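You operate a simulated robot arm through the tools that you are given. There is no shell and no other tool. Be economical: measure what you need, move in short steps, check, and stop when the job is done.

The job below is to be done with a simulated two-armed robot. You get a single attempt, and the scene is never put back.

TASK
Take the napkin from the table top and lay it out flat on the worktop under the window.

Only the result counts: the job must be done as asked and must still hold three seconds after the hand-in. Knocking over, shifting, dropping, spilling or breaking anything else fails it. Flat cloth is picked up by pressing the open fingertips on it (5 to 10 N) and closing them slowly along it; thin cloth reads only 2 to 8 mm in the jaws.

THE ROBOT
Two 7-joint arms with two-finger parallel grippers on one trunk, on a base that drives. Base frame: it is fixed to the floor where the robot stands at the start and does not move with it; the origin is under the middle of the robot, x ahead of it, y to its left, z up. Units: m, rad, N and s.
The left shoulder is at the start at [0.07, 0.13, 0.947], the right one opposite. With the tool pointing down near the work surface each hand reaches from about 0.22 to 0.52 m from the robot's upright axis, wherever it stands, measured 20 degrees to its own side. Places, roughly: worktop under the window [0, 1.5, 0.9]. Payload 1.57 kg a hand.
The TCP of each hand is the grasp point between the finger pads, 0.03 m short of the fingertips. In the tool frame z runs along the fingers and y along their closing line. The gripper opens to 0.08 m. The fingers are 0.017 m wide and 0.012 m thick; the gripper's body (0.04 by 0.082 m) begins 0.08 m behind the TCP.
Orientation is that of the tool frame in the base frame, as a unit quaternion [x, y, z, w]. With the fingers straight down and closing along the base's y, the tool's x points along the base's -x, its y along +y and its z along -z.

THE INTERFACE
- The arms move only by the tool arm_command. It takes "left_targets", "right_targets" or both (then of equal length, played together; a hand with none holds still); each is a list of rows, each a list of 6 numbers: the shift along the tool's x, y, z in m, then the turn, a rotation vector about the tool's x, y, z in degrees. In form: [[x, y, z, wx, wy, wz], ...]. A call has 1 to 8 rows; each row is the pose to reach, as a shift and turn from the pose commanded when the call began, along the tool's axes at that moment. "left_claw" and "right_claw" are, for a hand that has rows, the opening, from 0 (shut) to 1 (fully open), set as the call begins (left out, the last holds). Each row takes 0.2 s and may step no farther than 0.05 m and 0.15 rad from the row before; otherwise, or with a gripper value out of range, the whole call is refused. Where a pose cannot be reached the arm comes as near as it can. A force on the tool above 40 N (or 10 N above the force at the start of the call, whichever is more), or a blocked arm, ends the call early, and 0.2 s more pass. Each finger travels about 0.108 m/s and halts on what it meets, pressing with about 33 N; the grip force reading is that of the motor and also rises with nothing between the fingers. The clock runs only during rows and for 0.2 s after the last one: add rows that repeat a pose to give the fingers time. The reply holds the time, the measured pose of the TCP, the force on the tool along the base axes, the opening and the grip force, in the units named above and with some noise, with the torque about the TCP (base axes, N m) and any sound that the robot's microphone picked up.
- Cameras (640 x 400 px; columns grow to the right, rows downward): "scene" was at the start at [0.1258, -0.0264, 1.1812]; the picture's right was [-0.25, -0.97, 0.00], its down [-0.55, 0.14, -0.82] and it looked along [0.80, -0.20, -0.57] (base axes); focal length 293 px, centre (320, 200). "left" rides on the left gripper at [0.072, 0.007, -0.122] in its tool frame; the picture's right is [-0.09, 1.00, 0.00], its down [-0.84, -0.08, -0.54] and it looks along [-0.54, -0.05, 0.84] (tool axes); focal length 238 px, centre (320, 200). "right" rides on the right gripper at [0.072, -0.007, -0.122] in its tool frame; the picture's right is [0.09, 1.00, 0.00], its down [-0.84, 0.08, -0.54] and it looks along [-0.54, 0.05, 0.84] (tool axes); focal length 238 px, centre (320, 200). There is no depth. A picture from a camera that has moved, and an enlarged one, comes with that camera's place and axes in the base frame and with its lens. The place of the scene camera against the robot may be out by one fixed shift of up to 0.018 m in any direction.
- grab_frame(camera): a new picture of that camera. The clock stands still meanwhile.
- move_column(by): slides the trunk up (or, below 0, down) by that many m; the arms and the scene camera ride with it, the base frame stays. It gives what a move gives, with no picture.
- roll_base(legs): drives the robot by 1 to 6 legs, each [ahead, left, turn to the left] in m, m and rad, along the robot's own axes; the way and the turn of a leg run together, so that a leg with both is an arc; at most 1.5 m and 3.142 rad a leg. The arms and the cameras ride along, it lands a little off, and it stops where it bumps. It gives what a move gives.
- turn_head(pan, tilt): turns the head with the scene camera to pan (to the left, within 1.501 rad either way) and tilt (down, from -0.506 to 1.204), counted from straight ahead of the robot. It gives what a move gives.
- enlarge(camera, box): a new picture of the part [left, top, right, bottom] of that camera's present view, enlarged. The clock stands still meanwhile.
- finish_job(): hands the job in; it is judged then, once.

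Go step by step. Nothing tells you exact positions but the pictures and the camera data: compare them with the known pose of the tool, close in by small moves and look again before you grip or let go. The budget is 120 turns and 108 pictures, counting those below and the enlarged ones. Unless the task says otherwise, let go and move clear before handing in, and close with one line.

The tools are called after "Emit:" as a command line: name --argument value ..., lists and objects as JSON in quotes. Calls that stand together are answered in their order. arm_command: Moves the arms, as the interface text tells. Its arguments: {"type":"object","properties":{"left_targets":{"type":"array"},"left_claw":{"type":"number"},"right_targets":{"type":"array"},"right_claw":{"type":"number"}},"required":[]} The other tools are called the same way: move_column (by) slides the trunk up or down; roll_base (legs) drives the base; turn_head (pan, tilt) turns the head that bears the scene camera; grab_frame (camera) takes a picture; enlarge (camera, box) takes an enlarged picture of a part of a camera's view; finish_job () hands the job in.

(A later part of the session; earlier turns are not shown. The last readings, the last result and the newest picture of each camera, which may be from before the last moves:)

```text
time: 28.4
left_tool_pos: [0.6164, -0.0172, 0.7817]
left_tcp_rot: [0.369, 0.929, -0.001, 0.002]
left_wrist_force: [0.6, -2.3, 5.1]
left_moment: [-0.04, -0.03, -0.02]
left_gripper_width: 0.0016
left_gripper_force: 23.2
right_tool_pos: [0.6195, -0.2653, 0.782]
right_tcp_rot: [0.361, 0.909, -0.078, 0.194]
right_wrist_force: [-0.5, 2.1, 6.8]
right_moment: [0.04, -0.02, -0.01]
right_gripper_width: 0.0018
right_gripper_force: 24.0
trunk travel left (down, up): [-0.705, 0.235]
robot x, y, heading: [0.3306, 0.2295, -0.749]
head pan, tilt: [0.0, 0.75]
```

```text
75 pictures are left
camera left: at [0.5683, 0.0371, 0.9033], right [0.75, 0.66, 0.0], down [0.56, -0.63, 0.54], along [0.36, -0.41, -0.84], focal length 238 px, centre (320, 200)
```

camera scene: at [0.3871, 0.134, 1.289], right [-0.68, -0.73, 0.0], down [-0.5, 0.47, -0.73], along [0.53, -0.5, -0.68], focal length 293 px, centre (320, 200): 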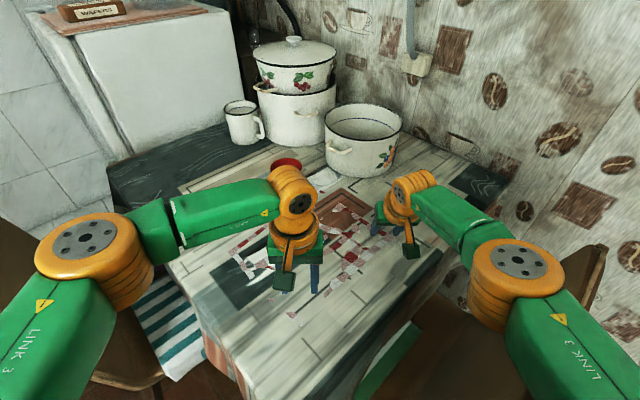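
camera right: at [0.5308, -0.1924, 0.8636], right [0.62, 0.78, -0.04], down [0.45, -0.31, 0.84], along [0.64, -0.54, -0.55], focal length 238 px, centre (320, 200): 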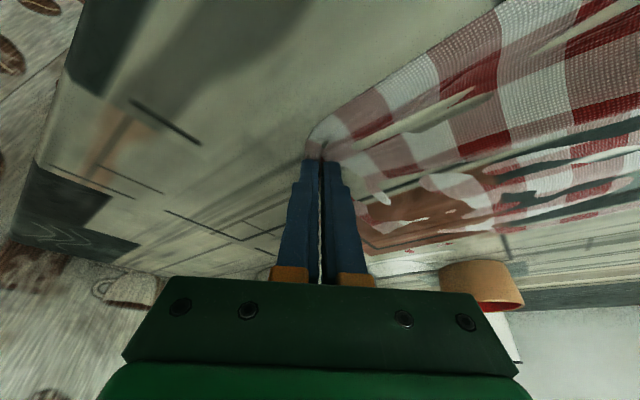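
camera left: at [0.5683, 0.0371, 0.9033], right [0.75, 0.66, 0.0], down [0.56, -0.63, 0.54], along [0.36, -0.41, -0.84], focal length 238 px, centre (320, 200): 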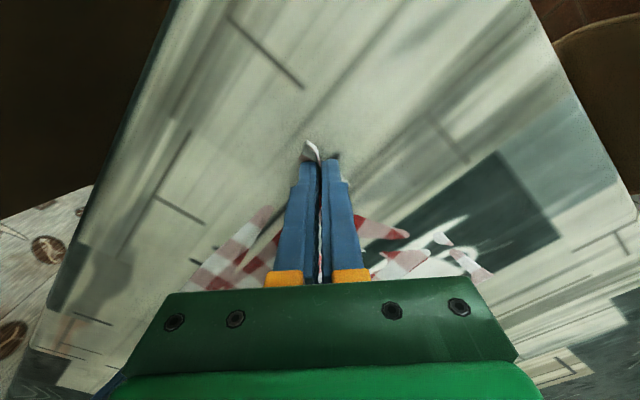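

The widths read 1.6–1.8 mm with tension present; a gentle lift of 8 cm will show whether both hold.

Emit:
arm_command --left_targets '[[0, 0, -0.02, 0, 0, 0], [0, 0, -0.04, 0, 0, 0], [0, 0, -0.06, 0, 0, 0], [0, 0, -0.08, 0, 0, 0]]' --right_targets '[[-0.0081, 0, -0.0183, 0, 0, 0], [-0.0163, 0, -0.0366, 0, 0, 0], [-0.0244, 0, -0.0548, 0, 0, 0], [-0.0326, 0, -0.0731, 0, 0, 0]]'

Emit:
grab_frame --camera "scene"

Emit:
grab_frame --camera "left"

Emit:
grab_frame --camera "right"

```text
time: 29.4
left_tool_pos: [0.6164, -0.017, 0.8612]
left_tcp_rot: [0.368, 0.93, -0.001, -0.001]
left_wrist_force: [0.3, -1.7, 0.9]
left_moment: [-0.08, -0.02, -0.02]
left_gripper_width: 0.0017
left_gripper_force: 24.1
right_tool_pos: [0.622, -0.2665, 0.8601]
right_tcp_rot: [0.36, 0.909, -0.077, 0.193]
right_wrist_force: [0.4, 2.0, 0.7]
right_moment: [0.01, -0.02, 0.03]
right_gripper_width: 0.0019
right_gripper_force: 23.0
trunk travel left (down, up): [-0.705, 0.235]
robot x, y, heading: [0.3273, 0.2275, -0.754]
head pan, tilt: [0.0, 0.75]
```

```text
74 pictures are left
camera scene: at [0.4172, 0.1341, 1.289], right [-0.69, -0.73, 0.0], down [-0.5, 0.47, -0.73], along [0.53, -0.5, -0.68], focal length 293 px, centre (320, 200)
```

scene: 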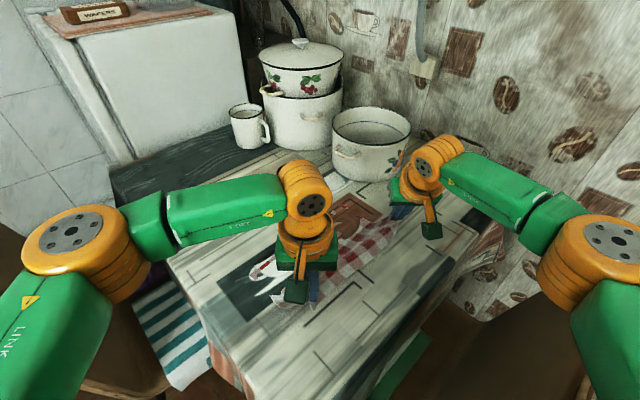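

```text
73 pictures are left
camera left: at [0.571, 0.037, 0.9835], right [0.75, 0.66, 0.0], down [0.56, -0.63, 0.54], along [0.36, -0.41, -0.84], focal length 238 px, centre (320, 200)
```

left: 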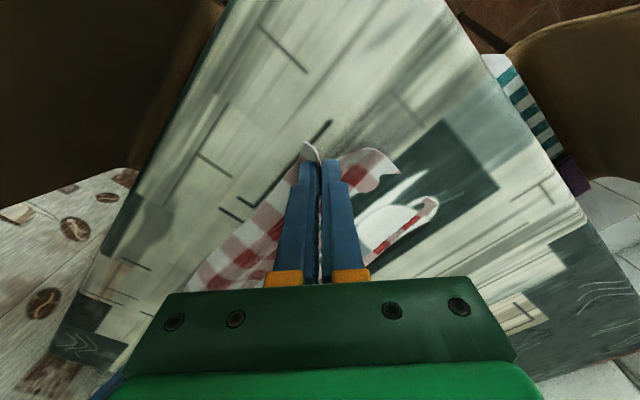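

```text
72 pictures are left
camera right: at [0.5329, -0.1927, 0.9417], right [0.62, 0.78, -0.04], down [0.45, -0.32, 0.84], along [0.64, -0.54, -0.55], focal length 238 px, centre (320, 200)
```

right: 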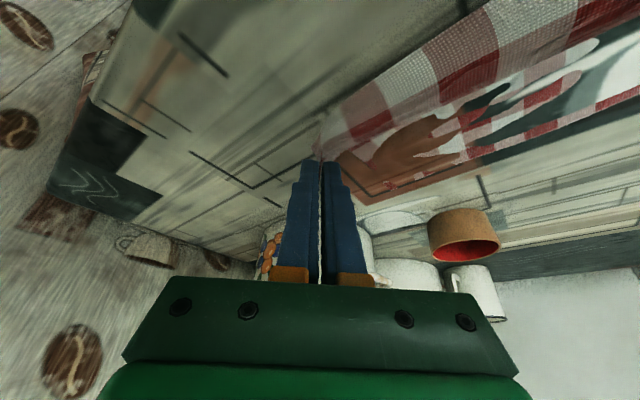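

Both corners hold and the cloth is coming up cleanly. I'll slacken the spacing slightly and raise the trunk to lift the napkin clear.

Emit:
arm_command --left_targets '[[-0.004, -0.004, 0, 0, 0, 0], [-0.004, -0.004, 0, 0, 0, 0]]'

Emit:
move_column --by 0.23

Emit:
grab_frame --camera "scene"

Emit:
grab_frame --camera "left"

```text
time: 30.0
left_tool_pos: [0.6181, -0.0234, 0.8608]
left_tcp_rot: [0.368, 0.93, -0.001, 0.0]
left_wrist_force: [0.2, -1.1, -0.4]
left_moment: [0.0, 0.0, 0.0]
left_gripper_width: 0.0016
left_gripper_force: 23.9
right_tool_pos: [0.6207, -0.2665, 0.86]
right_tcp_rot: [0.36, 0.91, -0.076, 0.194]
right_wrist_force: [-1.1, 0.2, -0.6]
right_moment: [0.0, -0.01, -0.02]
right_gripper_width: 0.002
right_gripper_force: 23.1
trunk travel left (down, up): [-0.705, 0.235]
robot x, y, heading: [0.3285, 0.2294, -0.754]
head pan, tilt: [0.0, 0.75]
```

```text
time: 32.4
left_tool_pos: [0.6178, -0.0232, 1.0904]
left_tcp_rot: [0.368, 0.93, -0.001, -0.001]
left_wrist_force: [0.4, 0.5, 0.1]
left_moment: [0.01, -0.02, -0.01]
left_gripper_width: 0.0018
left_gripper_force: 24.1
right_tool_pos: [0.622, -0.2665, 1.0888]
right_tcp_rot: [0.361, 0.909, -0.076, 0.193]
right_wrist_force: [0.4, 0.5, -1.0]
right_moment: [0.01, -0.01, 0.03]
right_gripper_width: 0.002
right_gripper_force: 23.4
trunk travel left (down, up): [-0.935, 0.005]
robot x, y, heading: [0.33, 0.2308, -0.754]
head pan, tilt: [0.0, 0.75]
```

```text
71 pictures are left
camera scene: at [0.4178, 0.1335, 1.5189], right [-0.69, -0.73, 0.0], down [-0.5, 0.47, -0.73], along [0.53, -0.5, -0.68], focal length 293 px, centre (320, 200)
```

scene: 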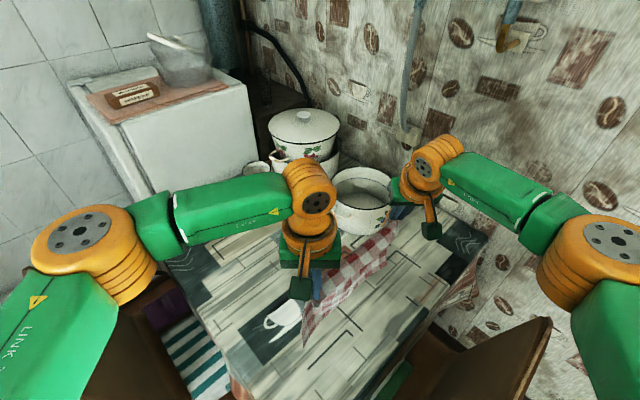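

```text
70 pictures are left
camera left: at [0.5712, 0.0306, 1.2129], right [0.75, 0.66, 0.0], down [0.56, -0.63, 0.54], along [0.36, -0.41, -0.84], focal length 238 px, centre (320, 200)
```

left: 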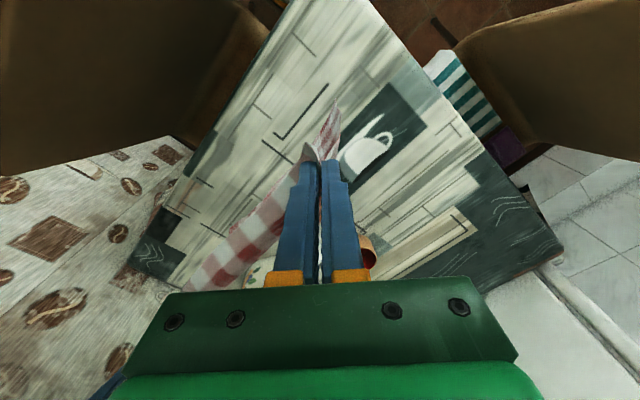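

The napkin hangs cleanly between both hands. I'll square the hands up in front of the robot and raise them, still above the table, before driving off.

Emit:
arm_command --left_targets '[[-0.006, 0.018, -0.0167, 0, 0, 0], [-0.012, 0.036, -0.0333, 0, 0, 0], [-0.018, 0.0535, -0.05, 0, 0, 0], [-0.024, 0.071, -0.0667, 0, 0, 0], [-0.03, 0.089, -0.0833, 0, 0, 0], [-0.036, 0.107, -0.1, 0, 0, 0], [-0.036, 0.107, -0.1, 0, 0, 0]]' --right_targets '[[0.0136, 0.005, -0.0243, 0, 4, 0], [0.0273, 0.0103, -0.0487, 0, 8, 0], [0.0409, 0.0155, -0.073, 0, 12, 0], [0.0545, 0.0207, -0.0973, 0, 16, 0], [0.0682, 0.0258, -0.1217, 0, 20, 0], [0.0818, 0.031, -0.146, 0, 24, 0], [0.0818, 0.031, -0.146, 0, 24, 0]]'

Emit:
grab_frame --camera "scene"

```text
time: 34.0
left_tool_pos: [0.7168, 0.0297, 1.1896]
left_tcp_rot: [0.369, 0.929, -0.001, 0.0]
left_wrist_force: [-3.4, -1.8, 0.2]
left_moment: [-0.08, 0.07, -0.08]
left_gripper_width: 0.0019
left_gripper_force: 23.9
right_tool_pos: [0.5461, -0.1515, 1.1894]
right_tcp_rot: [0.368, 0.93, 0.0, 0.0]
right_wrist_force: [3.6, 2.0, -0.3]
right_moment: [0.08, -0.11, -0.04]
right_gripper_width: 0.002
right_gripper_force: 23.5
trunk travel left (down, up): [-0.935, 0.005]
robot x, y, heading: [0.3313, 0.2253, -0.756]
head pan, tilt: [0.0, 0.75]
```

```text
69 pictures are left
camera scene: at [0.4178, 0.1334, 1.5189], right [-0.69, -0.73, 0.0], down [-0.5, 0.47, -0.73], along [0.53, -0.5, -0.68], focal length 293 px, centre (320, 200)
```

scene: 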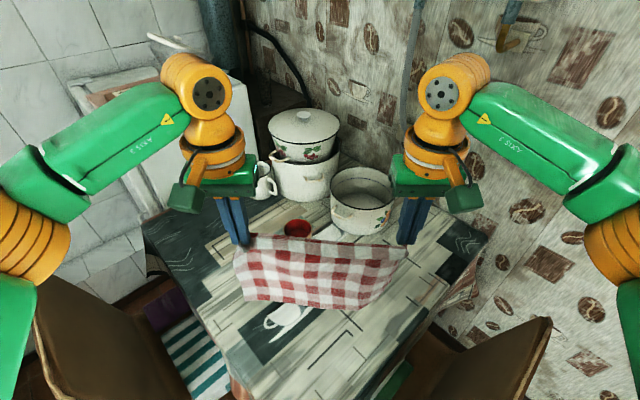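

Now the napkin hangs square like a curtain. I slacken slightly, back out, turn to face the window worktop, and look.

Emit:
arm_command --right_targets '[[0, 0.006, 0, 0, 0, 0], [0, 0.01, 0, 0, 0, 0]]'

Emit:
roll_base --legs '[[-0.3, 0, 0], [0, 0, 2.326]]'

Emit:
grab_frame --camera "scene"

```text
time: 34.6
left_tool_pos: [0.7174, 0.03, 1.1897]
left_tcp_rot: [0.368, 0.93, -0.001, -0.001]
left_wrist_force: [0.1, -1.3, -0.2]
left_moment: [0.01, 0.02, 0.0]
left_gripper_width: 0.0019
left_gripper_force: 23.6
right_tool_pos: [0.5531, -0.1457, 1.1892]
right_tcp_rot: [0.369, 0.93, -0.001, 0.0]
right_wrist_force: [0.1, 0.9, 1.2]
right_moment: [0.02, 0.0, -0.02]
right_gripper_width: 0.0017
right_gripper_force: 23.5
trunk travel left (down, up): [-0.935, 0.005]
robot x, y, heading: [0.3319, 0.2252, -0.759]
head pan, tilt: [0.0, 0.75]
```

```text
time: 42.0
left_tool_pos: [0.029, 0.8612, 1.1897]
left_tcp_rot: [-0.678, 0.735, 0.0, 0.001]
left_wrist_force: [0.2, 0.1, -0.6]
left_moment: [-0.03, 0.0, -0.02]
left_gripper_width: 0.0018
left_gripper_force: 23.4
right_tool_pos: [0.2666, 0.8416, 1.1885]
right_tcp_rot: [-0.678, 0.735, 0.0, -0.001]
right_wrist_force: [-0.2, 0.0, -0.1]
right_moment: [-0.02, 0.0, -0.04]
right_gripper_width: 0.002
right_gripper_force: 23.5
trunk travel left (down, up): [-0.935, 0.005]
robot x, y, heading: [0.1142, 0.4333, 1.491]
head pan, tilt: [0.0, 0.75]
```

```text
68 pictures are left
camera scene: at [0.1151, 0.5629, 1.5189], right [1.0, -0.08, 0.0], down [-0.05, -0.68, -0.73], along [0.06, 0.73, -0.68], focal length 293 px, centre (320, 200)
```

scene: 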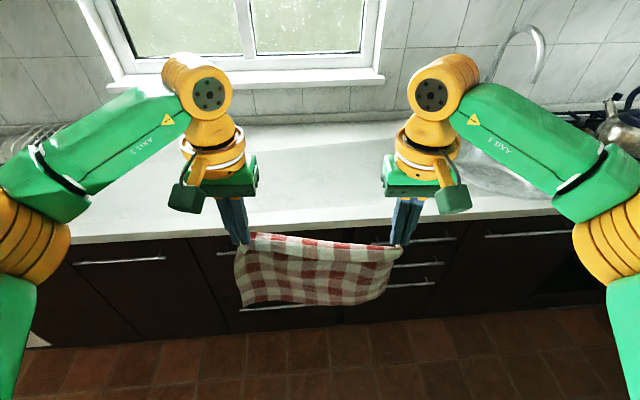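

The worktop is ahead. I need its height and front edge more exactly, so I'll square the heading and use the wrist cameras.

Emit:
roll_base --legs '[[0, 0, 0.08]]'

Emit:
grab_frame --camera "left"

Emit:
grab_frame --camera "right"

Emit:
grab_frame --camera "scene"

```text
time: 42.9
left_tool_pos: [-0.0028, 0.853, 1.1908]
left_tcp_rot: [-0.706, 0.708, 0.0, 0.0]
left_wrist_force: [0.8, 0.7, -0.1]
left_moment: [-0.03, 0.02, 0.0]
left_gripper_width: 0.0018
left_gripper_force: 23.2
right_tool_pos: [0.2379, 0.8523, 1.189]
right_tcp_rot: [-0.706, 0.708, 0.001, 0.0]
right_wrist_force: [0.2, 0.3, -0.1]
right_moment: [-0.02, 0.0, -0.01]
right_gripper_width: 0.0016
right_gripper_force: 23.4
trunk travel left (down, up): [-0.935, 0.005]
robot x, y, heading: [0.1159, 0.433, 1.571]
head pan, tilt: [0.0, 0.75]
```

```text
67 pictures are left
camera left: at [-0.0083, 0.7805, 1.3126], right [-1.0, 0.09, 0.0], down [0.08, 0.84, 0.54], along [0.05, 0.54, -0.84], focal length 238 px, centre (320, 200)
```

left: 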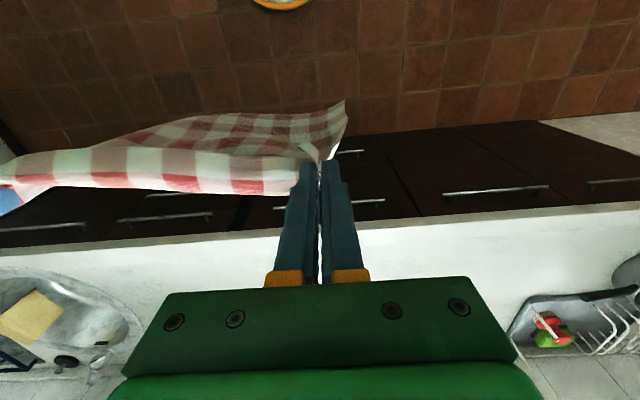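

```text
66 pictures are left
camera right: at [0.2435, 0.78, 1.3109], right [-1.0, -0.09, 0.0], down [-0.07, 0.84, 0.54], along [-0.05, 0.54, -0.84], focal length 238 px, centre (320, 200)
```

right: 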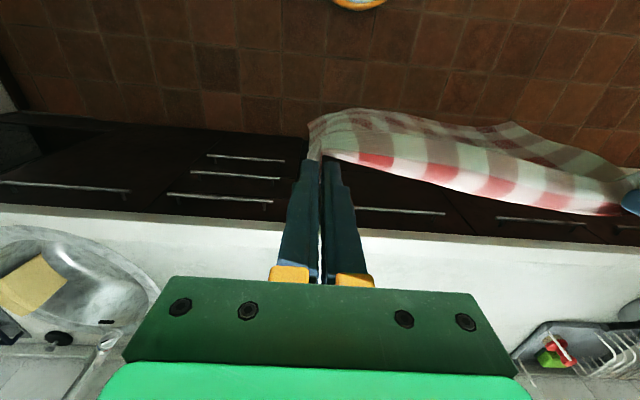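

```text
65 pictures are left
camera scene: at [0.1071, 0.5633, 1.5189], right [1.0, 0.0, 0.0], down [0.0, -0.68, -0.73], along [0.0, 0.73, -0.68], focal length 293 px, centre (320, 200)
```

scene: 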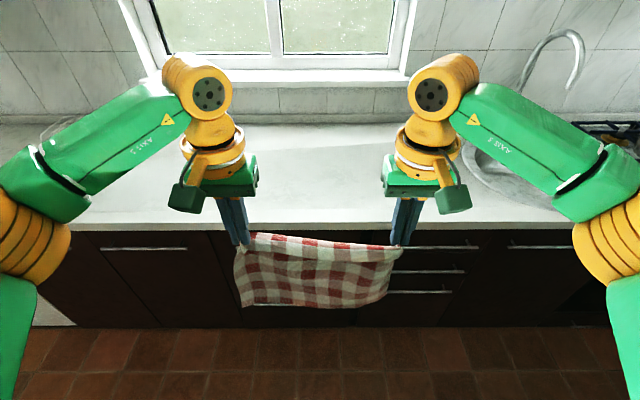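

The worktop's front edge lies at y ≈ 1.12–1.16, and a wide free stretch is centred near x ≈ 0.1. I'll raise the hands a little and drive up to the counter.

Emit:
arm_command --left_targets '[[0, 0, -0.025, 0, 0, 0], [0, 0, -0.05, 0, 0, 0]]' --right_targets '[[0, 0, -0.025, 0, 0, 0], [0, 0, -0.05, 0, 0, 0]]'

Emit:
roll_base --legs '[[0.3, 0, 0]]'

Emit:
turn_head --pan 0 --tilt 1.15

Emit:
grab_frame --camera "scene"

Emit:
grab_frame --camera "left"

```text
time: 43.5
left_tool_pos: [-0.0034, 0.8513, 1.2427]
left_tcp_rot: [-0.707, 0.707, 0.0, 0.0]
left_wrist_force: [0.0, -0.7, -0.3]
left_moment: [0.01, 0.0, -0.03]
left_gripper_width: 0.002
left_gripper_force: 23.4
right_tool_pos: [0.2361, 0.8526, 1.2403]
right_tcp_rot: [-0.707, 0.707, 0.001, 0.001]
right_wrist_force: [0.8, -1.0, -0.2]
right_moment: [-0.04, 0.04, -0.03]
right_gripper_width: 0.0018
right_gripper_force: 23.4
trunk travel left (down, up): [-0.935, 0.005]
robot x, y, heading: [0.1157, 0.4327, 1.566]
head pan, tilt: [0.0, 0.75]
```

```text
time: 45.5
left_tool_pos: [-0.0047, 1.1467, 1.2427]
left_tcp_rot: [-0.707, 0.708, 0.001, 0.002]
left_wrist_force: [-0.1, -0.2, -0.4]
left_moment: [0.0, -0.02, -0.05]
left_gripper_width: 0.0017
left_gripper_force: 23.5
right_tool_pos: [0.236, 1.1485, 1.2399]
right_tcp_rot: [0.707, -0.707, -0.002, 0.0]
right_wrist_force: [-0.7, -0.4, -0.3]
right_moment: [0.04, -0.01, -0.04]
right_gripper_width: 0.0019
right_gripper_force: 22.8
trunk travel left (down, up): [-0.935, 0.005]
robot x, y, heading: [0.1142, 0.7347, 1.574]
head pan, tilt: [0.0, 0.75]
```

```text
time: 46.4
left_tool_pos: [-0.0043, 1.149, 1.2419]
left_tcp_rot: [-0.707, 0.707, -0.001, 0.0]
left_wrist_force: [0.3, 0.4, 0.6]
left_moment: [-0.03, 0.0, 0.02]
left_gripper_width: 0.002
left_gripper_force: 23.7
right_tool_pos: [0.236, 1.1513, 1.2382]
right_tcp_rot: [-0.707, 0.707, 0.0, 0.0]
right_wrist_force: [-0.5, -0.8, 0.0]
right_moment: [0.02, 0.0, -0.03]
right_gripper_width: 0.0018
right_gripper_force: 23.7
trunk travel left (down, up): [-0.935, 0.005]
robot x, y, heading: [0.1156, 0.7324, 1.569]
head pan, tilt: [0.0, 1.15]
```

```text
64 pictures are left
camera scene: at [0.1041, 0.8377, 1.4901], right [1.0, 0.0, 0.0], down [0.0, -0.91, -0.41], along [0.0, 0.41, -0.91], focal length 293 px, centre (320, 200)
```

scene: 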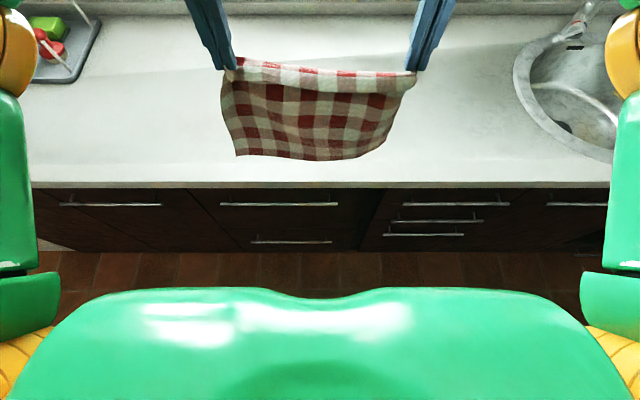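

```text
63 pictures are left
camera left: at [-0.0106, 1.0776, 1.3638], right [-1.0, 0.09, 0.0], down [0.08, 0.84, 0.54], along [0.05, 0.54, -0.84], focal length 238 px, centre (320, 200)
```

left: 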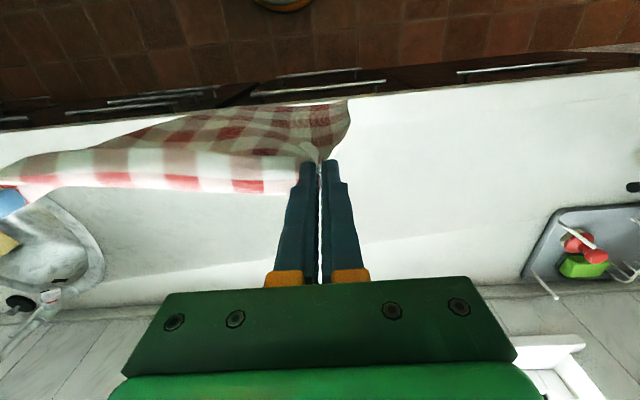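

The worktop height works out to about 0.88 with its edge at y ≈ 1.16. I'll drive up to y ≈ 0.90, then extend the hands over the worktop with the napkin's hem just above it.

Emit:
roll_base --legs '[[0.165, 0, 0]]'

Emit:
arm_command --left_targets '[[-0.025, 0, 0.018, 0, 0, 0], [-0.05, 0, 0.036, 0, 0, 0], [-0.075, 0, 0.054, 0, 0, 0], [-0.1, 0, 0.07, 0, 0, 0], [-0.1, 0, 0.07, 0, 0, 0]]' --right_targets '[[-0.025, 0, 0.018, 0, 0, 0], [-0.05, 0, 0.036, 0, 0, 0], [-0.075, 0, 0.054, 0, 0, 0], [-0.1, 0, 0.07, 0, 0, 0], [-0.1, 0, 0.07, 0, 0, 0]]'

Emit:
grab_frame --camera "scene"

Emit:
grab_frame --camera "left"

```text
time: 47.8
left_tool_pos: [-0.0077, 1.311, 1.2428]
left_tcp_rot: [0.709, -0.706, 0.0, -0.002]
left_wrist_force: [0.3, -0.1, 0.1]
left_moment: [0.03, -0.02, -0.02]
left_gripper_width: 0.0017
left_gripper_force: 23.2
right_tool_pos: [0.2333, 1.3141, 1.2401]
right_tcp_rot: [0.708, -0.706, -0.001, -0.002]
right_wrist_force: [-0.4, 0.2, 0.3]
right_moment: [0.02, -0.01, -0.03]
right_gripper_width: 0.0017
right_gripper_force: 23.5
trunk travel left (down, up): [-0.935, 0.005]
robot x, y, heading: [0.1146, 0.8988, 1.579]
head pan, tilt: [0.0, 1.15]
```

```text
time: 49.0
left_tool_pos: [-0.0103, 1.3763, 1.1801]
left_tcp_rot: [0.708, -0.706, 0.0, 0.001]
left_wrist_force: [5.4, -0.9, 0.0]
left_moment: [0.0, -0.1, -0.05]
left_gripper_width: 0.0018
left_gripper_force: 23.6
left hand out of reach, approached as far as the arm can: row 3, 4, 5
right_tool_pos: [0.2447, 1.3822, 1.1601]
right_tcp_rot: [0.709, -0.705, -0.001, 0.001]
right_wrist_force: [-4.7, 0.2, 0.9]
right_moment: [-0.01, 0.16, -0.07]
right_gripper_width: 0.002
right_gripper_force: 23.6
right hand out of reach, approached as far as the arm can: row 3, 4, 5
trunk travel left (down, up): [-0.935, 0.005]
robot x, y, heading: [0.1128, 0.8963, 1.576]
head pan, tilt: [0.0, 1.15]
```

```text
62 pictures are left
camera scene: at [0.1037, 1.0043, 1.49], right [1.0, 0.0, 0.0], down [0.0, -0.91, -0.41], along [0.0, 0.41, -0.91], focal length 293 px, centre (320, 200)
```

scene: 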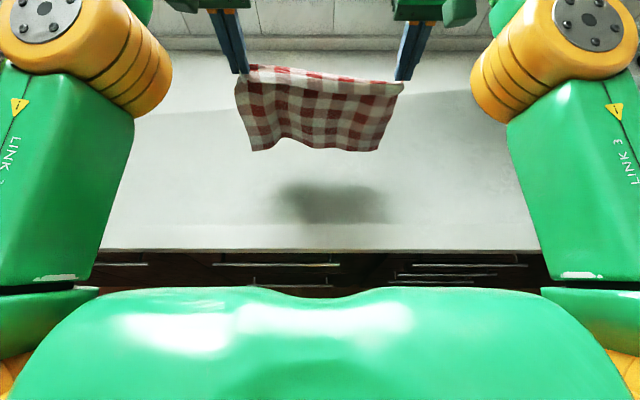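

```text
61 pictures are left
camera left: at [-0.0159, 1.3035, 1.3019], right [-1.0, 0.09, 0.0], down [0.07, 0.84, 0.54], along [0.05, 0.54, -0.84], focal length 238 px, centre (320, 200)
```

left: 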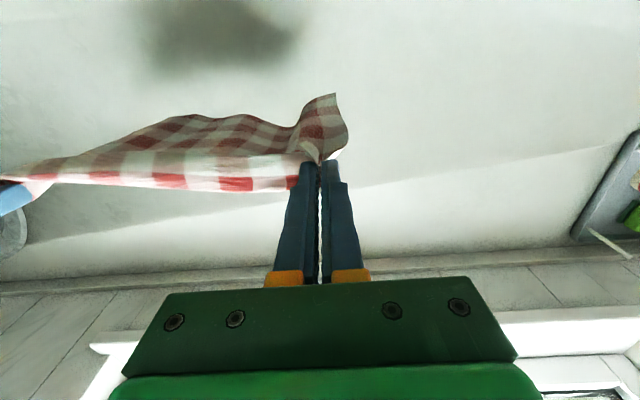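

The hands are near their reach limit at y ≈ 1.38. I'll tilt both hands outward to gain reach and set them even at y ≈ 1.43, slackening the spread.

Emit:
arm_command --left_targets '[[0.004, -0.004, 0.01, 0, -6, 0], [-0.005, -0.004, 0.02, 0, -12, 0], [-0.022, -0.004, 0.02, 0, -18, 0], [-0.038, -0.004, 0.02, 0, -24, 0], [-0.054, -0.004, 0.02, 0, -28, 0], [-0.054, -0.004, 0.02, 0, -28, 0]]' --right_targets '[[0.01, 0.009, 0, 0, -6, 0], [0.001, 0.009, 0, 0, -12, 0], [-0.016, 0.009, 0, 0, -18, 0], [-0.032, 0.009, 0, 0, -24, 0], [-0.048, 0.009, 0, 0, -28, 0], [-0.048, 0.009, 0, 0, -28, 0]]'

Emit:
grab_frame --camera "scene"

```text
time: 50.4
left_tool_pos: [-0.0055, 1.4288, 1.1591]
left_tcp_rot: [0.687, -0.685, -0.172, -0.172]
left_wrist_force: [0.2, -0.6, -0.3]
left_moment: [0.0, -0.03, -0.06]
left_gripper_width: 0.0021
left_gripper_force: 23.3
left hand out of reach, approached as far as the arm can: row 1
right_tool_pos: [0.2355, 1.4291, 1.1618]
right_tcp_rot: [0.688, -0.684, -0.172, -0.171]
right_wrist_force: [0.1, -0.1, -0.7]
right_moment: [0.02, 0.01, -0.04]
right_gripper_width: 0.0017
right_gripper_force: 23.8
right hand out of reach, approached as far as the arm can: row 1
trunk travel left (down, up): [-0.935, 0.005]
robot x, y, heading: [0.1113, 0.8991, 1.577]
head pan, tilt: [0.0, 1.15]
```

```text
60 pictures are left
camera scene: at [0.1032, 1.0029, 1.4901], right [1.0, 0.0, 0.0], down [0.0, -0.91, -0.41], along [0.0, 0.41, -0.91], focal length 293 px, centre (320, 200)
```

scene: 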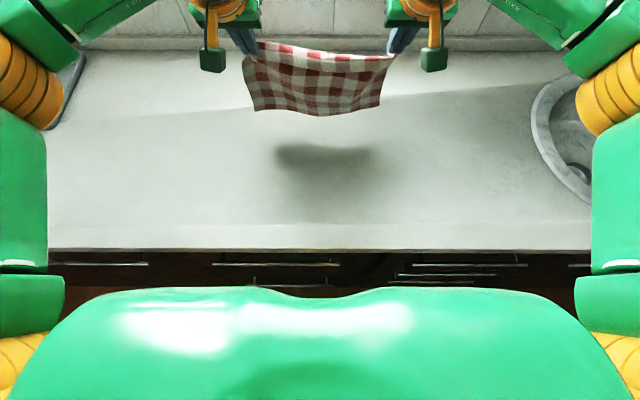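

Even and slack. Now lower until the hem just meets the worktop.

Emit:
arm_command --left_targets '[[0.0094, 0, 0.0177, 0, 0, 0], [0.0188, 0, 0.0353, 0, 0, 0], [0.0188, 0, 0.0353, 0, 0, 0], [0.0188, 0, 0.0353, 0, 0, 0]]' --right_targets '[[0.0094, 0, 0.0177, 0, 0, 0], [0.0188, 0, 0.0353, 0, 0, 0], [0.0188, 0, 0.0353, 0, 0, 0], [0.0188, 0, 0.0353, 0, 0, 0]]'

Emit:
grab_frame --camera "scene"

Emit:
grab_frame --camera "left"

```text
time: 51.4
left_tool_pos: [-0.007, 1.4281, 1.1182]
left_tcp_rot: [0.688, -0.684, -0.171, -0.171]
left_wrist_force: [-0.4, -0.8, -0.2]
left_moment: [-0.01, -0.03, 0.0]
left_gripper_width: 0.0017
left_gripper_force: 23.5
right_tool_pos: [0.2368, 1.4275, 1.1209]
right_tcp_rot: [0.688, -0.684, -0.172, -0.17]
right_wrist_force: [-0.8, -0.1, -0.4]
right_moment: [0.02, 0.01, 0.01]
right_gripper_width: 0.0019
right_gripper_force: 23.3
trunk travel left (down, up): [-0.935, 0.005]
robot x, y, heading: [0.1133, 0.8951, 1.57]
head pan, tilt: [0.0, 1.15]
```

```text
59 pictures are left
camera scene: at [0.1033, 1.0027, 1.4901], right [1.0, 0.0, 0.0], down [0.0, -0.91, -0.41], along [0.0, 0.41, -0.91], focal length 293 px, centre (320, 200)
```

scene: 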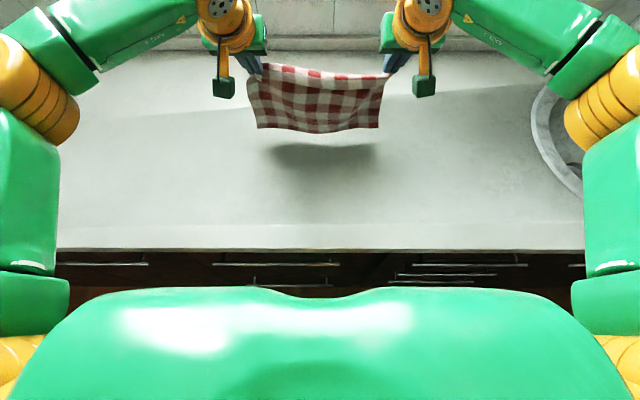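

```text
58 pictures are left
camera left: at [-0.011, 1.3067, 1.192], right [-1.0, 0.08, 0.04], down [0.07, 0.48, 0.87], along [0.05, 0.87, -0.49], focal length 238 px, centre (320, 200)
```

left: 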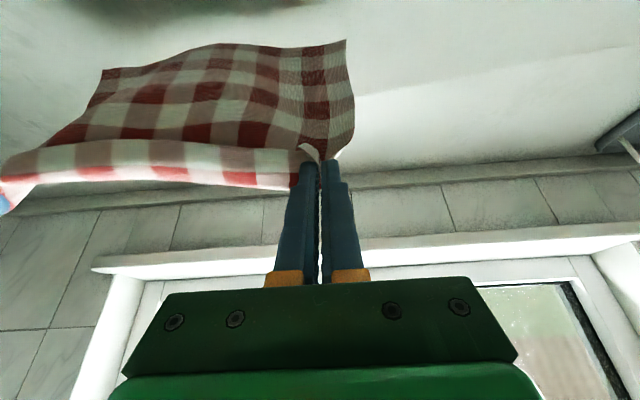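

The hem is still 2–3 cm above the worktop. I'll lower to touch and begin drawing the hands back as they come down.

Emit:
arm_command --left_targets '[[0.0117, 0, 0.0221, 0, 0, 0], [0.03, 0, 0.025, 0, 0, 0], [0.0458, 0, 0.0266, 0, 0, 0], [0.0625, 0, 0.026, 0, 0, 0], [0.0793, 0, 0.0258, 0, 0, 0], [0.0793, 0, 0.0258, 0, 0, 0]]' --right_targets '[[0.0117, 0, 0.0221, 0, 0, 0], [0.03, 0, 0.025, 0, 0, 0], [0.0458, 0, 0.0266, 0, 0, 0], [0.0625, 0, 0.026, 0, 0, 0], [0.0793, 0, 0.0258, 0, 0, 0], [0.0793, 0, 0.0258, 0, 0, 0]]'

Emit:
grab_frame --camera "scene"

Emit:
grab_frame --camera "left"

```text
time: 52.8
left_tool_pos: [-0.0057, 1.3708, 1.0604]
left_tcp_rot: [0.688, -0.684, -0.172, -0.172]
left_wrist_force: [-0.4, 0.1, 0.3]
left_moment: [-0.01, 0.01, -0.02]
left_gripper_width: 0.0018
left_gripper_force: 23.4
right_tool_pos: [0.2346, 1.3712, 1.0607]
right_tcp_rot: [0.687, -0.685, -0.171, -0.171]
right_wrist_force: [0.0, 0.1, -0.5]
right_moment: [0.03, 0.03, -0.01]
right_gripper_width: 0.0017
right_gripper_force: 23.4
trunk travel left (down, up): [-0.935, 0.005]
robot x, y, heading: [0.1168, 0.8968, 1.575]
head pan, tilt: [0.0, 1.15]
```

```text
57 pictures are left
camera scene: at [0.1033, 1.0028, 1.4901], right [1.0, 0.0, 0.0], down [0.0, -0.91, -0.41], along [0.0, 0.41, -0.91], focal length 293 px, centre (320, 200)
```

scene: 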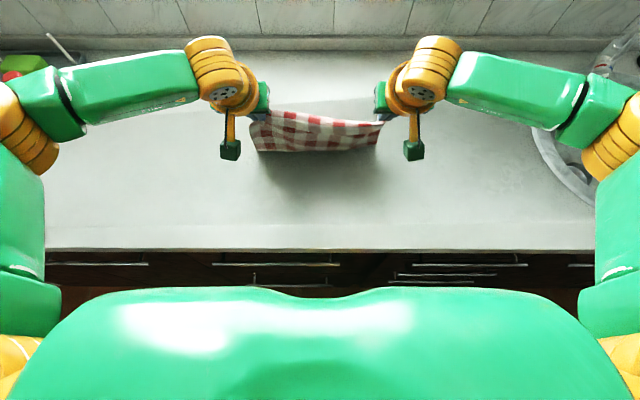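

```text
56 pictures are left
camera left: at [-0.0108, 1.2484, 1.1348], right [-1.0, 0.08, 0.04], down [0.07, 0.48, 0.87], along [0.05, 0.87, -0.49], focal length 238 px, centre (320, 200)
```

left: 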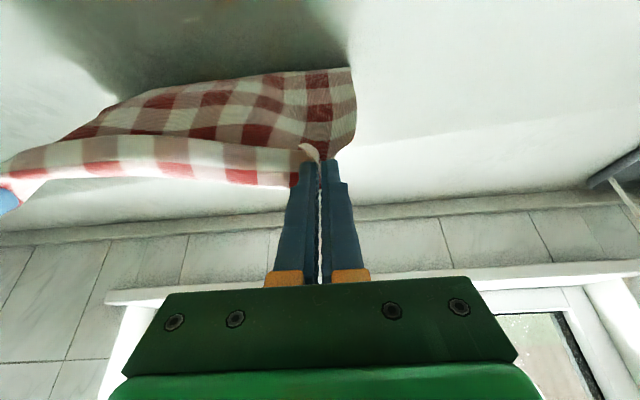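

The hem has landed at y ≈ 1.41 with the cloth slanting towards the robot. I keep lowering and drawing back.

Emit:
arm_command --left_targets '[[0.016, 0, 0.003, 0, 0, 0], [0.0315, 0, 0.006, 0, 0, 0], [0.0585, 0, 0.0142, 0, 0, 0], [0.0811, 0, 0.0249, 0, 0, 0], [0.0993, 0, 0.0378, 0, 0, 0], [0.1175, 0, 0.0508, 0, 0, 0], [0.1175, 0, 0.0508, 0, 0, 0]]' --right_targets '[[0.016, 0, 0.003, 0, 0, 0], [0.0315, 0, 0.006, 0, 0, 0], [0.0585, 0, 0.0142, 0, 0, 0], [0.0811, 0, 0.0249, 0, 0, 0], [0.0993, 0, 0.0378, 0, 0, 0], [0.1175, 0, 0.0508, 0, 0, 0], [0.1175, 0, 0.0508, 0, 0, 0]]'

Emit:
grab_frame --camera "scene"

Emit:
grab_frame --camera "left"

```text
time: 54.4
left_tool_pos: [-0.0049, 1.2898, 0.9623]
left_tcp_rot: [0.687, -0.685, -0.171, -0.171]
left_wrist_force: [0.3, 0.0, 0.7]
left_moment: [0.0, 0.02, -0.04]
left_gripper_width: 0.0017
left_gripper_force: 23.4
right_tool_pos: [0.2363, 1.2898, 0.9594]
right_tcp_rot: [0.688, -0.685, -0.171, -0.171]
right_wrist_force: [0.5, -0.3, -1.1]
right_moment: [-0.01, 0.0, -0.03]
right_gripper_width: 0.0018
right_gripper_force: 23.5
trunk travel left (down, up): [-0.935, 0.005]
robot x, y, heading: [0.1124, 0.8978, 1.578]
head pan, tilt: [0.0, 1.15]
```

```text
55 pictures are left
camera scene: at [0.1032, 1.0029, 1.4901], right [1.0, 0.0, 0.0], down [0.0, -0.91, -0.41], along [0.0, 0.41, -0.91], focal length 293 px, centre (320, 200)
```

scene: 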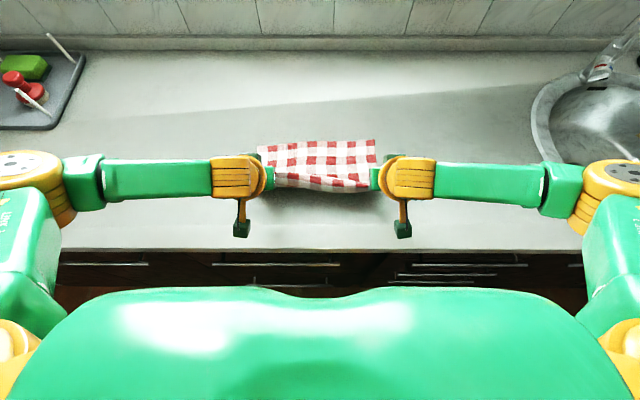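

```text
54 pictures are left
camera left: at [-0.01, 1.167, 1.036], right [-1.0, 0.08, 0.04], down [0.07, 0.48, 0.87], along [0.05, 0.87, -0.49], focal length 238 px, centre (320, 200)
```

left: 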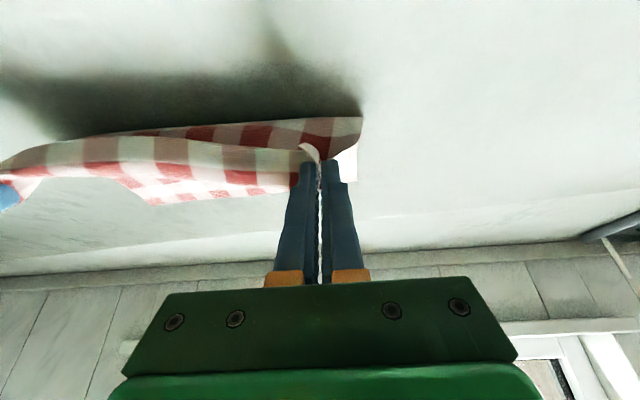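

The far half now lies flat. I'll bring the hands down near the worktop while drawing back.

Emit:
arm_command --left_targets '[[0.0101, 0, 0.0031, 0, 0, 0], [0.0202, 0, 0.0062, 0, 0, 0], [0.0304, 0, 0.0093, 0, 0, 0], [0.0406, 0, 0.0124, 0, 0, 0], [0.0585, 0, 0.0142, 0, 0, 0], [0.0746, 0, 0.0125, 0, 0, 0], [0.0746, 0, 0.0125, 0, 0, 0]]' --right_targets '[[0.0101, 0, 0.0031, 0, 0, 0], [0.0202, 0, 0.0062, 0, 0, 0], [0.0304, 0, 0.0093, 0, 0, 0], [0.0406, 0, 0.0124, 0, 0, 0], [0.0585, 0, 0.0142, 0, 0, 0], [0.0746, 0, 0.0125, 0, 0, 0], [0.0746, 0, 0.0125, 0, 0, 0]]'

Emit:
enlarge --camera "scene" --box '[200, 100, 440, 260]'

Emit:
grab_frame --camera "left"

```text
time: 56.0
left_tool_pos: [-0.0054, 1.2302, 0.9126]
left_tcp_rot: [0.688, -0.685, -0.17, -0.171]
left_wrist_force: [-0.2, -0.1, -0.5]
left_moment: [-0.01, 0.0, -0.03]
left_gripper_width: 0.002
left_gripper_force: 23.5
right_tool_pos: [0.235, 1.2318, 0.9154]
right_tcp_rot: [0.687, -0.685, -0.172, -0.171]
right_wrist_force: [1.1, -0.5, -0.9]
right_moment: [0.0, 0.03, -0.02]
right_gripper_width: 0.0019
right_gripper_force: 23.3
trunk travel left (down, up): [-0.935, 0.005]
robot x, y, heading: [0.1118, 0.897, 1.575]
head pan, tilt: [0.0, 1.15]
```

```text
2.50 times, centred on (320, 180) of scene
camera zoom: at [0.1032, 1.0036, 1.49], right [1.0, 0.0, 0.0], down [0.0, -0.91, -0.41], along [0.0, 0.41, -0.91], focal length 733 px, centre (320, 250)
```

zoom: 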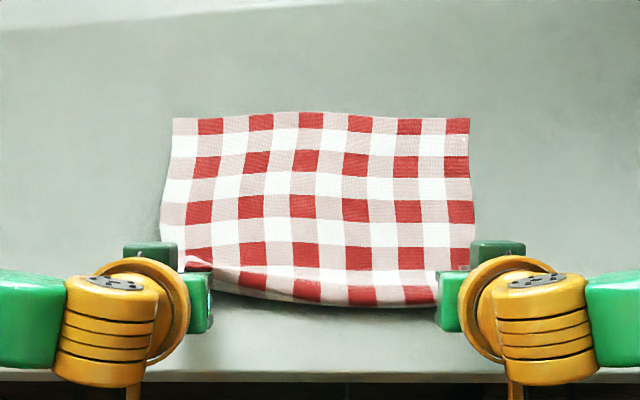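

```text
52 pictures are left
camera left: at [-0.0109, 1.1089, 0.9877], right [-1.0, 0.08, 0.04], down [0.07, 0.49, 0.87], along [0.05, 0.87, -0.49], focal length 238 px, centre (320, 200)
```

left: 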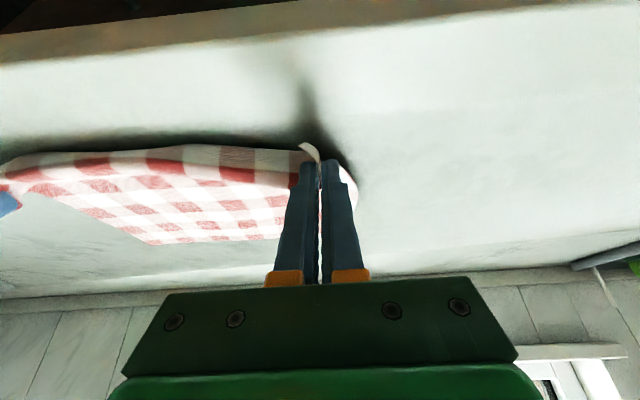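

The napkin is nearly flat; only the near edge bulges since the hands are slightly too close. I'll widen them slightly and lower to light contact.

Emit:
arm_command --left_targets '[[0.004, 0.004, 0.002, 0, 0, 0], [0.0082, 0.004, 0.0047, 0, 0, 0], [0.0082, 0.004, 0.0047, 0, 0, 0]]' --right_targets '[[0.004, -0.004, 0.002, 0, 0, 0], [0.0082, -0.004, 0.0047, 0, 0, 0], [0.0082, -0.004, 0.0047, 0, 0, 0]]'

Emit:
enlarge --camera "scene" --box '[200, 100, 440, 260]'

```text
time: 56.8
left_tool_pos: [-0.0103, 1.2249, 0.9047]
left_tcp_rot: [0.687, -0.685, -0.171, -0.172]
left_wrist_force: [1.8, 0.1, 0.2]
left_moment: [0.0, -0.01, -0.07]
left_gripper_width: 0.0017
left_gripper_force: 23.9
right_tool_pos: [0.239, 1.2271, 0.9081]
right_tcp_rot: [0.688, -0.685, -0.171, -0.17]
right_wrist_force: [-1.2, 0.4, 0.0]
right_moment: [0.01, 0.07, -0.05]
right_gripper_width: 0.0018
right_gripper_force: 22.8
trunk travel left (down, up): [-0.935, 0.005]
robot x, y, heading: [0.1119, 0.8948, 1.573]
head pan, tilt: [0.0, 1.15]
```

```text
2.50 times, centred on (320, 180) of scene
camera zoom: at [0.1033, 1.0025, 1.4901], right [1.0, 0.0, 0.0], down [0.0, -0.91, -0.41], along [0.0, 0.41, -0.91], focal length 733 px, centre (320, 250)
```

zoom: 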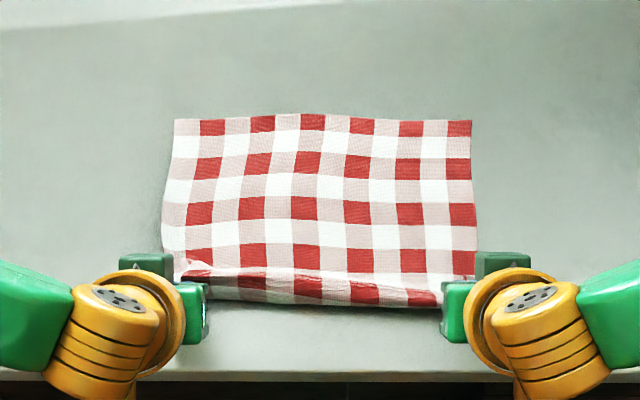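

The near edge is now straight. Lowering a few millimetres to find the surface.

Emit:
arm_command --left_targets '[[0.0012, 0, 0.0022, 0, 0, 0], [0.0023, 0, 0.0044, 0, 0, 0], [0.0023, 0, 0.0044, 0, 0, 0]]' --right_targets '[[0.0019, 0, 0.0035, 0, 0, 0], [0.0035, 0, 0.0066, 0, 0, 0], [0.0035, 0, 0.0066, 0, 0, 0]]'

Emit:
grab_frame --camera "left"

```text
time: 57.6
left_tool_pos: [-0.0095, 1.2249, 0.8992]
left_tcp_rot: [0.688, -0.684, -0.171, -0.171]
left_wrist_force: [1.4, 0.4, -0.9]
left_moment: [0.01, -0.05, -0.07]
left_gripper_width: 0.0018
left_gripper_force: 23.2
right_tool_pos: [0.2399, 1.2262, 0.898]
right_tcp_rot: [0.687, -0.685, -0.172, -0.172]
right_wrist_force: [-1.5, 0.0, -0.5]
right_moment: [0.01, 0.01, -0.01]
right_gripper_width: 0.002
right_gripper_force: 23.5
trunk travel left (down, up): [-0.935, 0.005]
robot x, y, heading: [0.1112, 0.8955, 1.571]
head pan, tilt: [0.0, 1.15]
```

```text
50 pictures are left
camera left: at [-0.0148, 1.1037, 0.9746], right [-1.0, 0.08, 0.04], down [0.07, 0.48, 0.87], along [0.05, 0.87, -0.49], focal length 238 px, centre (320, 200)
```

left: 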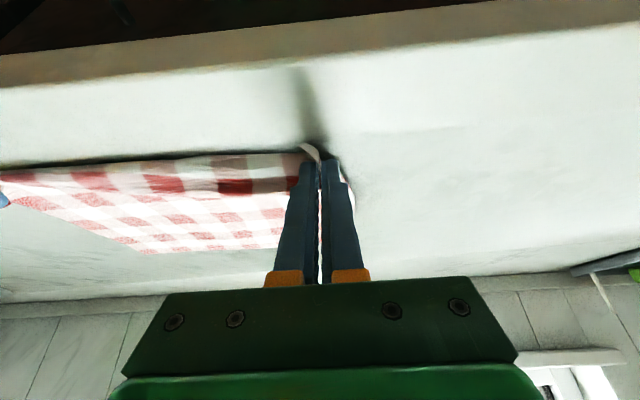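

Emit:
arm_command --left_targets '[[0.0012, 0, 0.0022, 0, 0, 0], [0.0023, 0, 0.0044, 0, 0, 0], [0.0023, 0, 0.0044, 0, 0, 0]]' --right_targets '[[0.0012, 0, 0.0022, 0, 0, 0], [0.0023, 0, 0.0044, 0, 0, 0], [0.0023, 0, 0.0044, 0, 0, 0]]'

```text
time: 58.4
left_tool_pos: [-0.0084, 1.2251, 0.8963]
left_tcp_rot: [0.687, -0.685, -0.17, -0.171]
left_wrist_force: [1.9, 0.4, 0.4]
left_moment: [0.01, -0.02, -0.07]
left_gripper_width: 0.0015
left_gripper_force: 23.9
right_tool_pos: [0.2403, 1.2256, 0.8948]
right_tcp_rot: [0.687, -0.685, -0.172, -0.171]
right_wrist_force: [-1.5, 1.6, 1.8]
right_moment: [0.03, 0.04, -0.01]
right_gripper_width: 0.0019
right_gripper_force: 22.9
trunk travel left (down, up): [-0.935, 0.005]
robot x, y, heading: [0.1158, 0.898, 1.575]
head pan, tilt: [0.0, 1.15]
```

The right fingertips just touch the worktop (z ≈ 0.87). I'll open slowly, in steps.

Emit:
arm_command --left_targets '[[0.0005, 0, 0.001, 0, 0, 0], [0.0005, 0, 0.001, 0, 0, 0]]' --right_targets '[[0, 0, 0, 0, 0, 0], [0, 0, 0, 0, 0, 0]]' --left_claw 0.15 --right_claw 0.15

Emit:
arm_command --left_targets '[[0, 0, 0, 0, 0, 0], [0, 0, 0, 0, 0, 0]]' --right_targets '[[0, 0, 0, 0, 0, 0], [0, 0, 0, 0, 0, 0]]' --left_claw 0.3 --right_claw 0.3

Emit:
grab_frame --camera "left"

Emit:
grab_frame --camera "right"

Emit:
enlarge --camera "scene" --box '[200, 100, 440, 260]'

```text
time: 59.0
left_tool_pos: [-0.0093, 1.2235, 0.8942]
left_tcp_rot: [0.688, -0.685, -0.171, -0.171]
left_wrist_force: [0.0, -0.7, 0.3]
left_moment: [0.01, 0.0, -0.01]
left_gripper_width: 0.0117
left_gripper_force: 0.0
right_tool_pos: [0.24, 1.2262, 0.8945]
right_tcp_rot: [0.687, -0.685, -0.171, -0.17]
right_wrist_force: [0.0, -0.1, 0.5]
right_moment: [0.02, 0.0, 0.0]
right_gripper_width: 0.0121
right_gripper_force: 0.1
trunk travel left (down, up): [-0.935, 0.005]
robot x, y, heading: [0.1161, 0.9009, 1.573]
head pan, tilt: [0.0, 1.15]
```

```text
time: 59.6
left_tool_pos: [-0.0098, 1.2233, 0.8942]
left_tcp_rot: [0.688, -0.684, -0.171, -0.171]
left_wrist_force: [0.2, -0.3, -1.1]
left_moment: [0.0, -0.03, 0.03]
left_gripper_width: 0.0242
left_gripper_force: 0.0
right_tool_pos: [0.2399, 1.2263, 0.8943]
right_tcp_rot: [0.687, -0.685, -0.171, -0.171]
right_wrist_force: [0.1, 0.7, -0.2]
right_moment: [0.0, -0.03, 0.01]
right_gripper_width: 0.024
right_gripper_force: 0.1
trunk travel left (down, up): [-0.935, 0.005]
robot x, y, heading: [0.1094, 0.8986, 1.579]
head pan, tilt: [0.0, 1.15]
```

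```text
49 pictures are left
camera left: at [-0.0143, 1.1025, 0.969], right [-1.0, 0.08, 0.04], down [0.07, 0.48, 0.87], along [0.05, 0.87, -0.49], focal length 238 px, centre (320, 200)
```

left: 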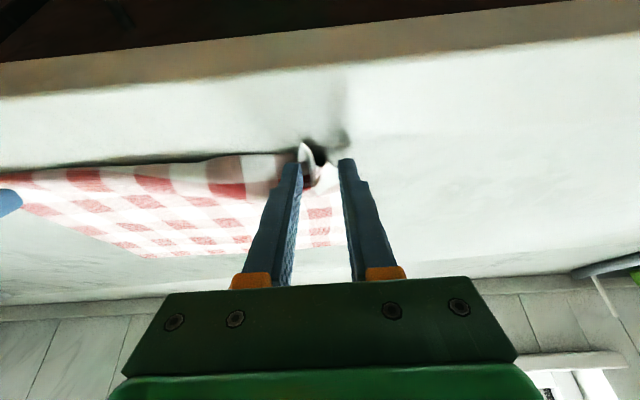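

```text
48 pictures are left
camera right: at [0.2473, 1.1048, 0.9681], right [-1.0, -0.09, -0.04], down [-0.08, 0.48, 0.87], along [-0.05, 0.87, -0.49], focal length 238 px, centre (320, 200)
```

right: 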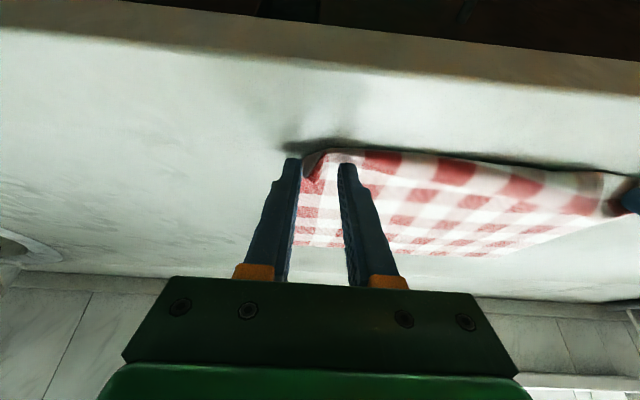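

```text
2.50 times, centred on (320, 180) of scene
camera zoom: at [0.1032, 1.0028, 1.4901], right [1.0, 0.0, 0.0], down [0.0, -0.91, -0.41], along [0.0, 0.41, -0.91], focal length 733 px, centre (320, 250)
```

zoom: 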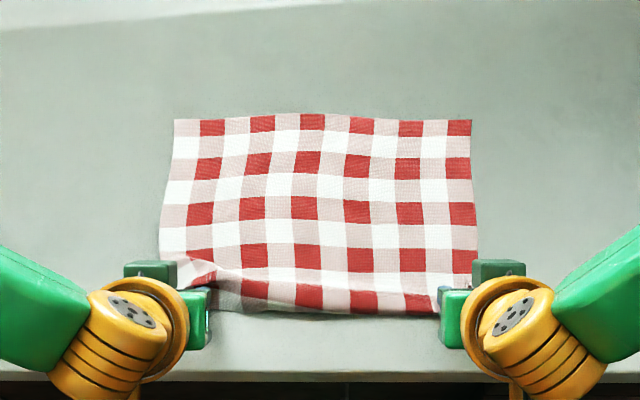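

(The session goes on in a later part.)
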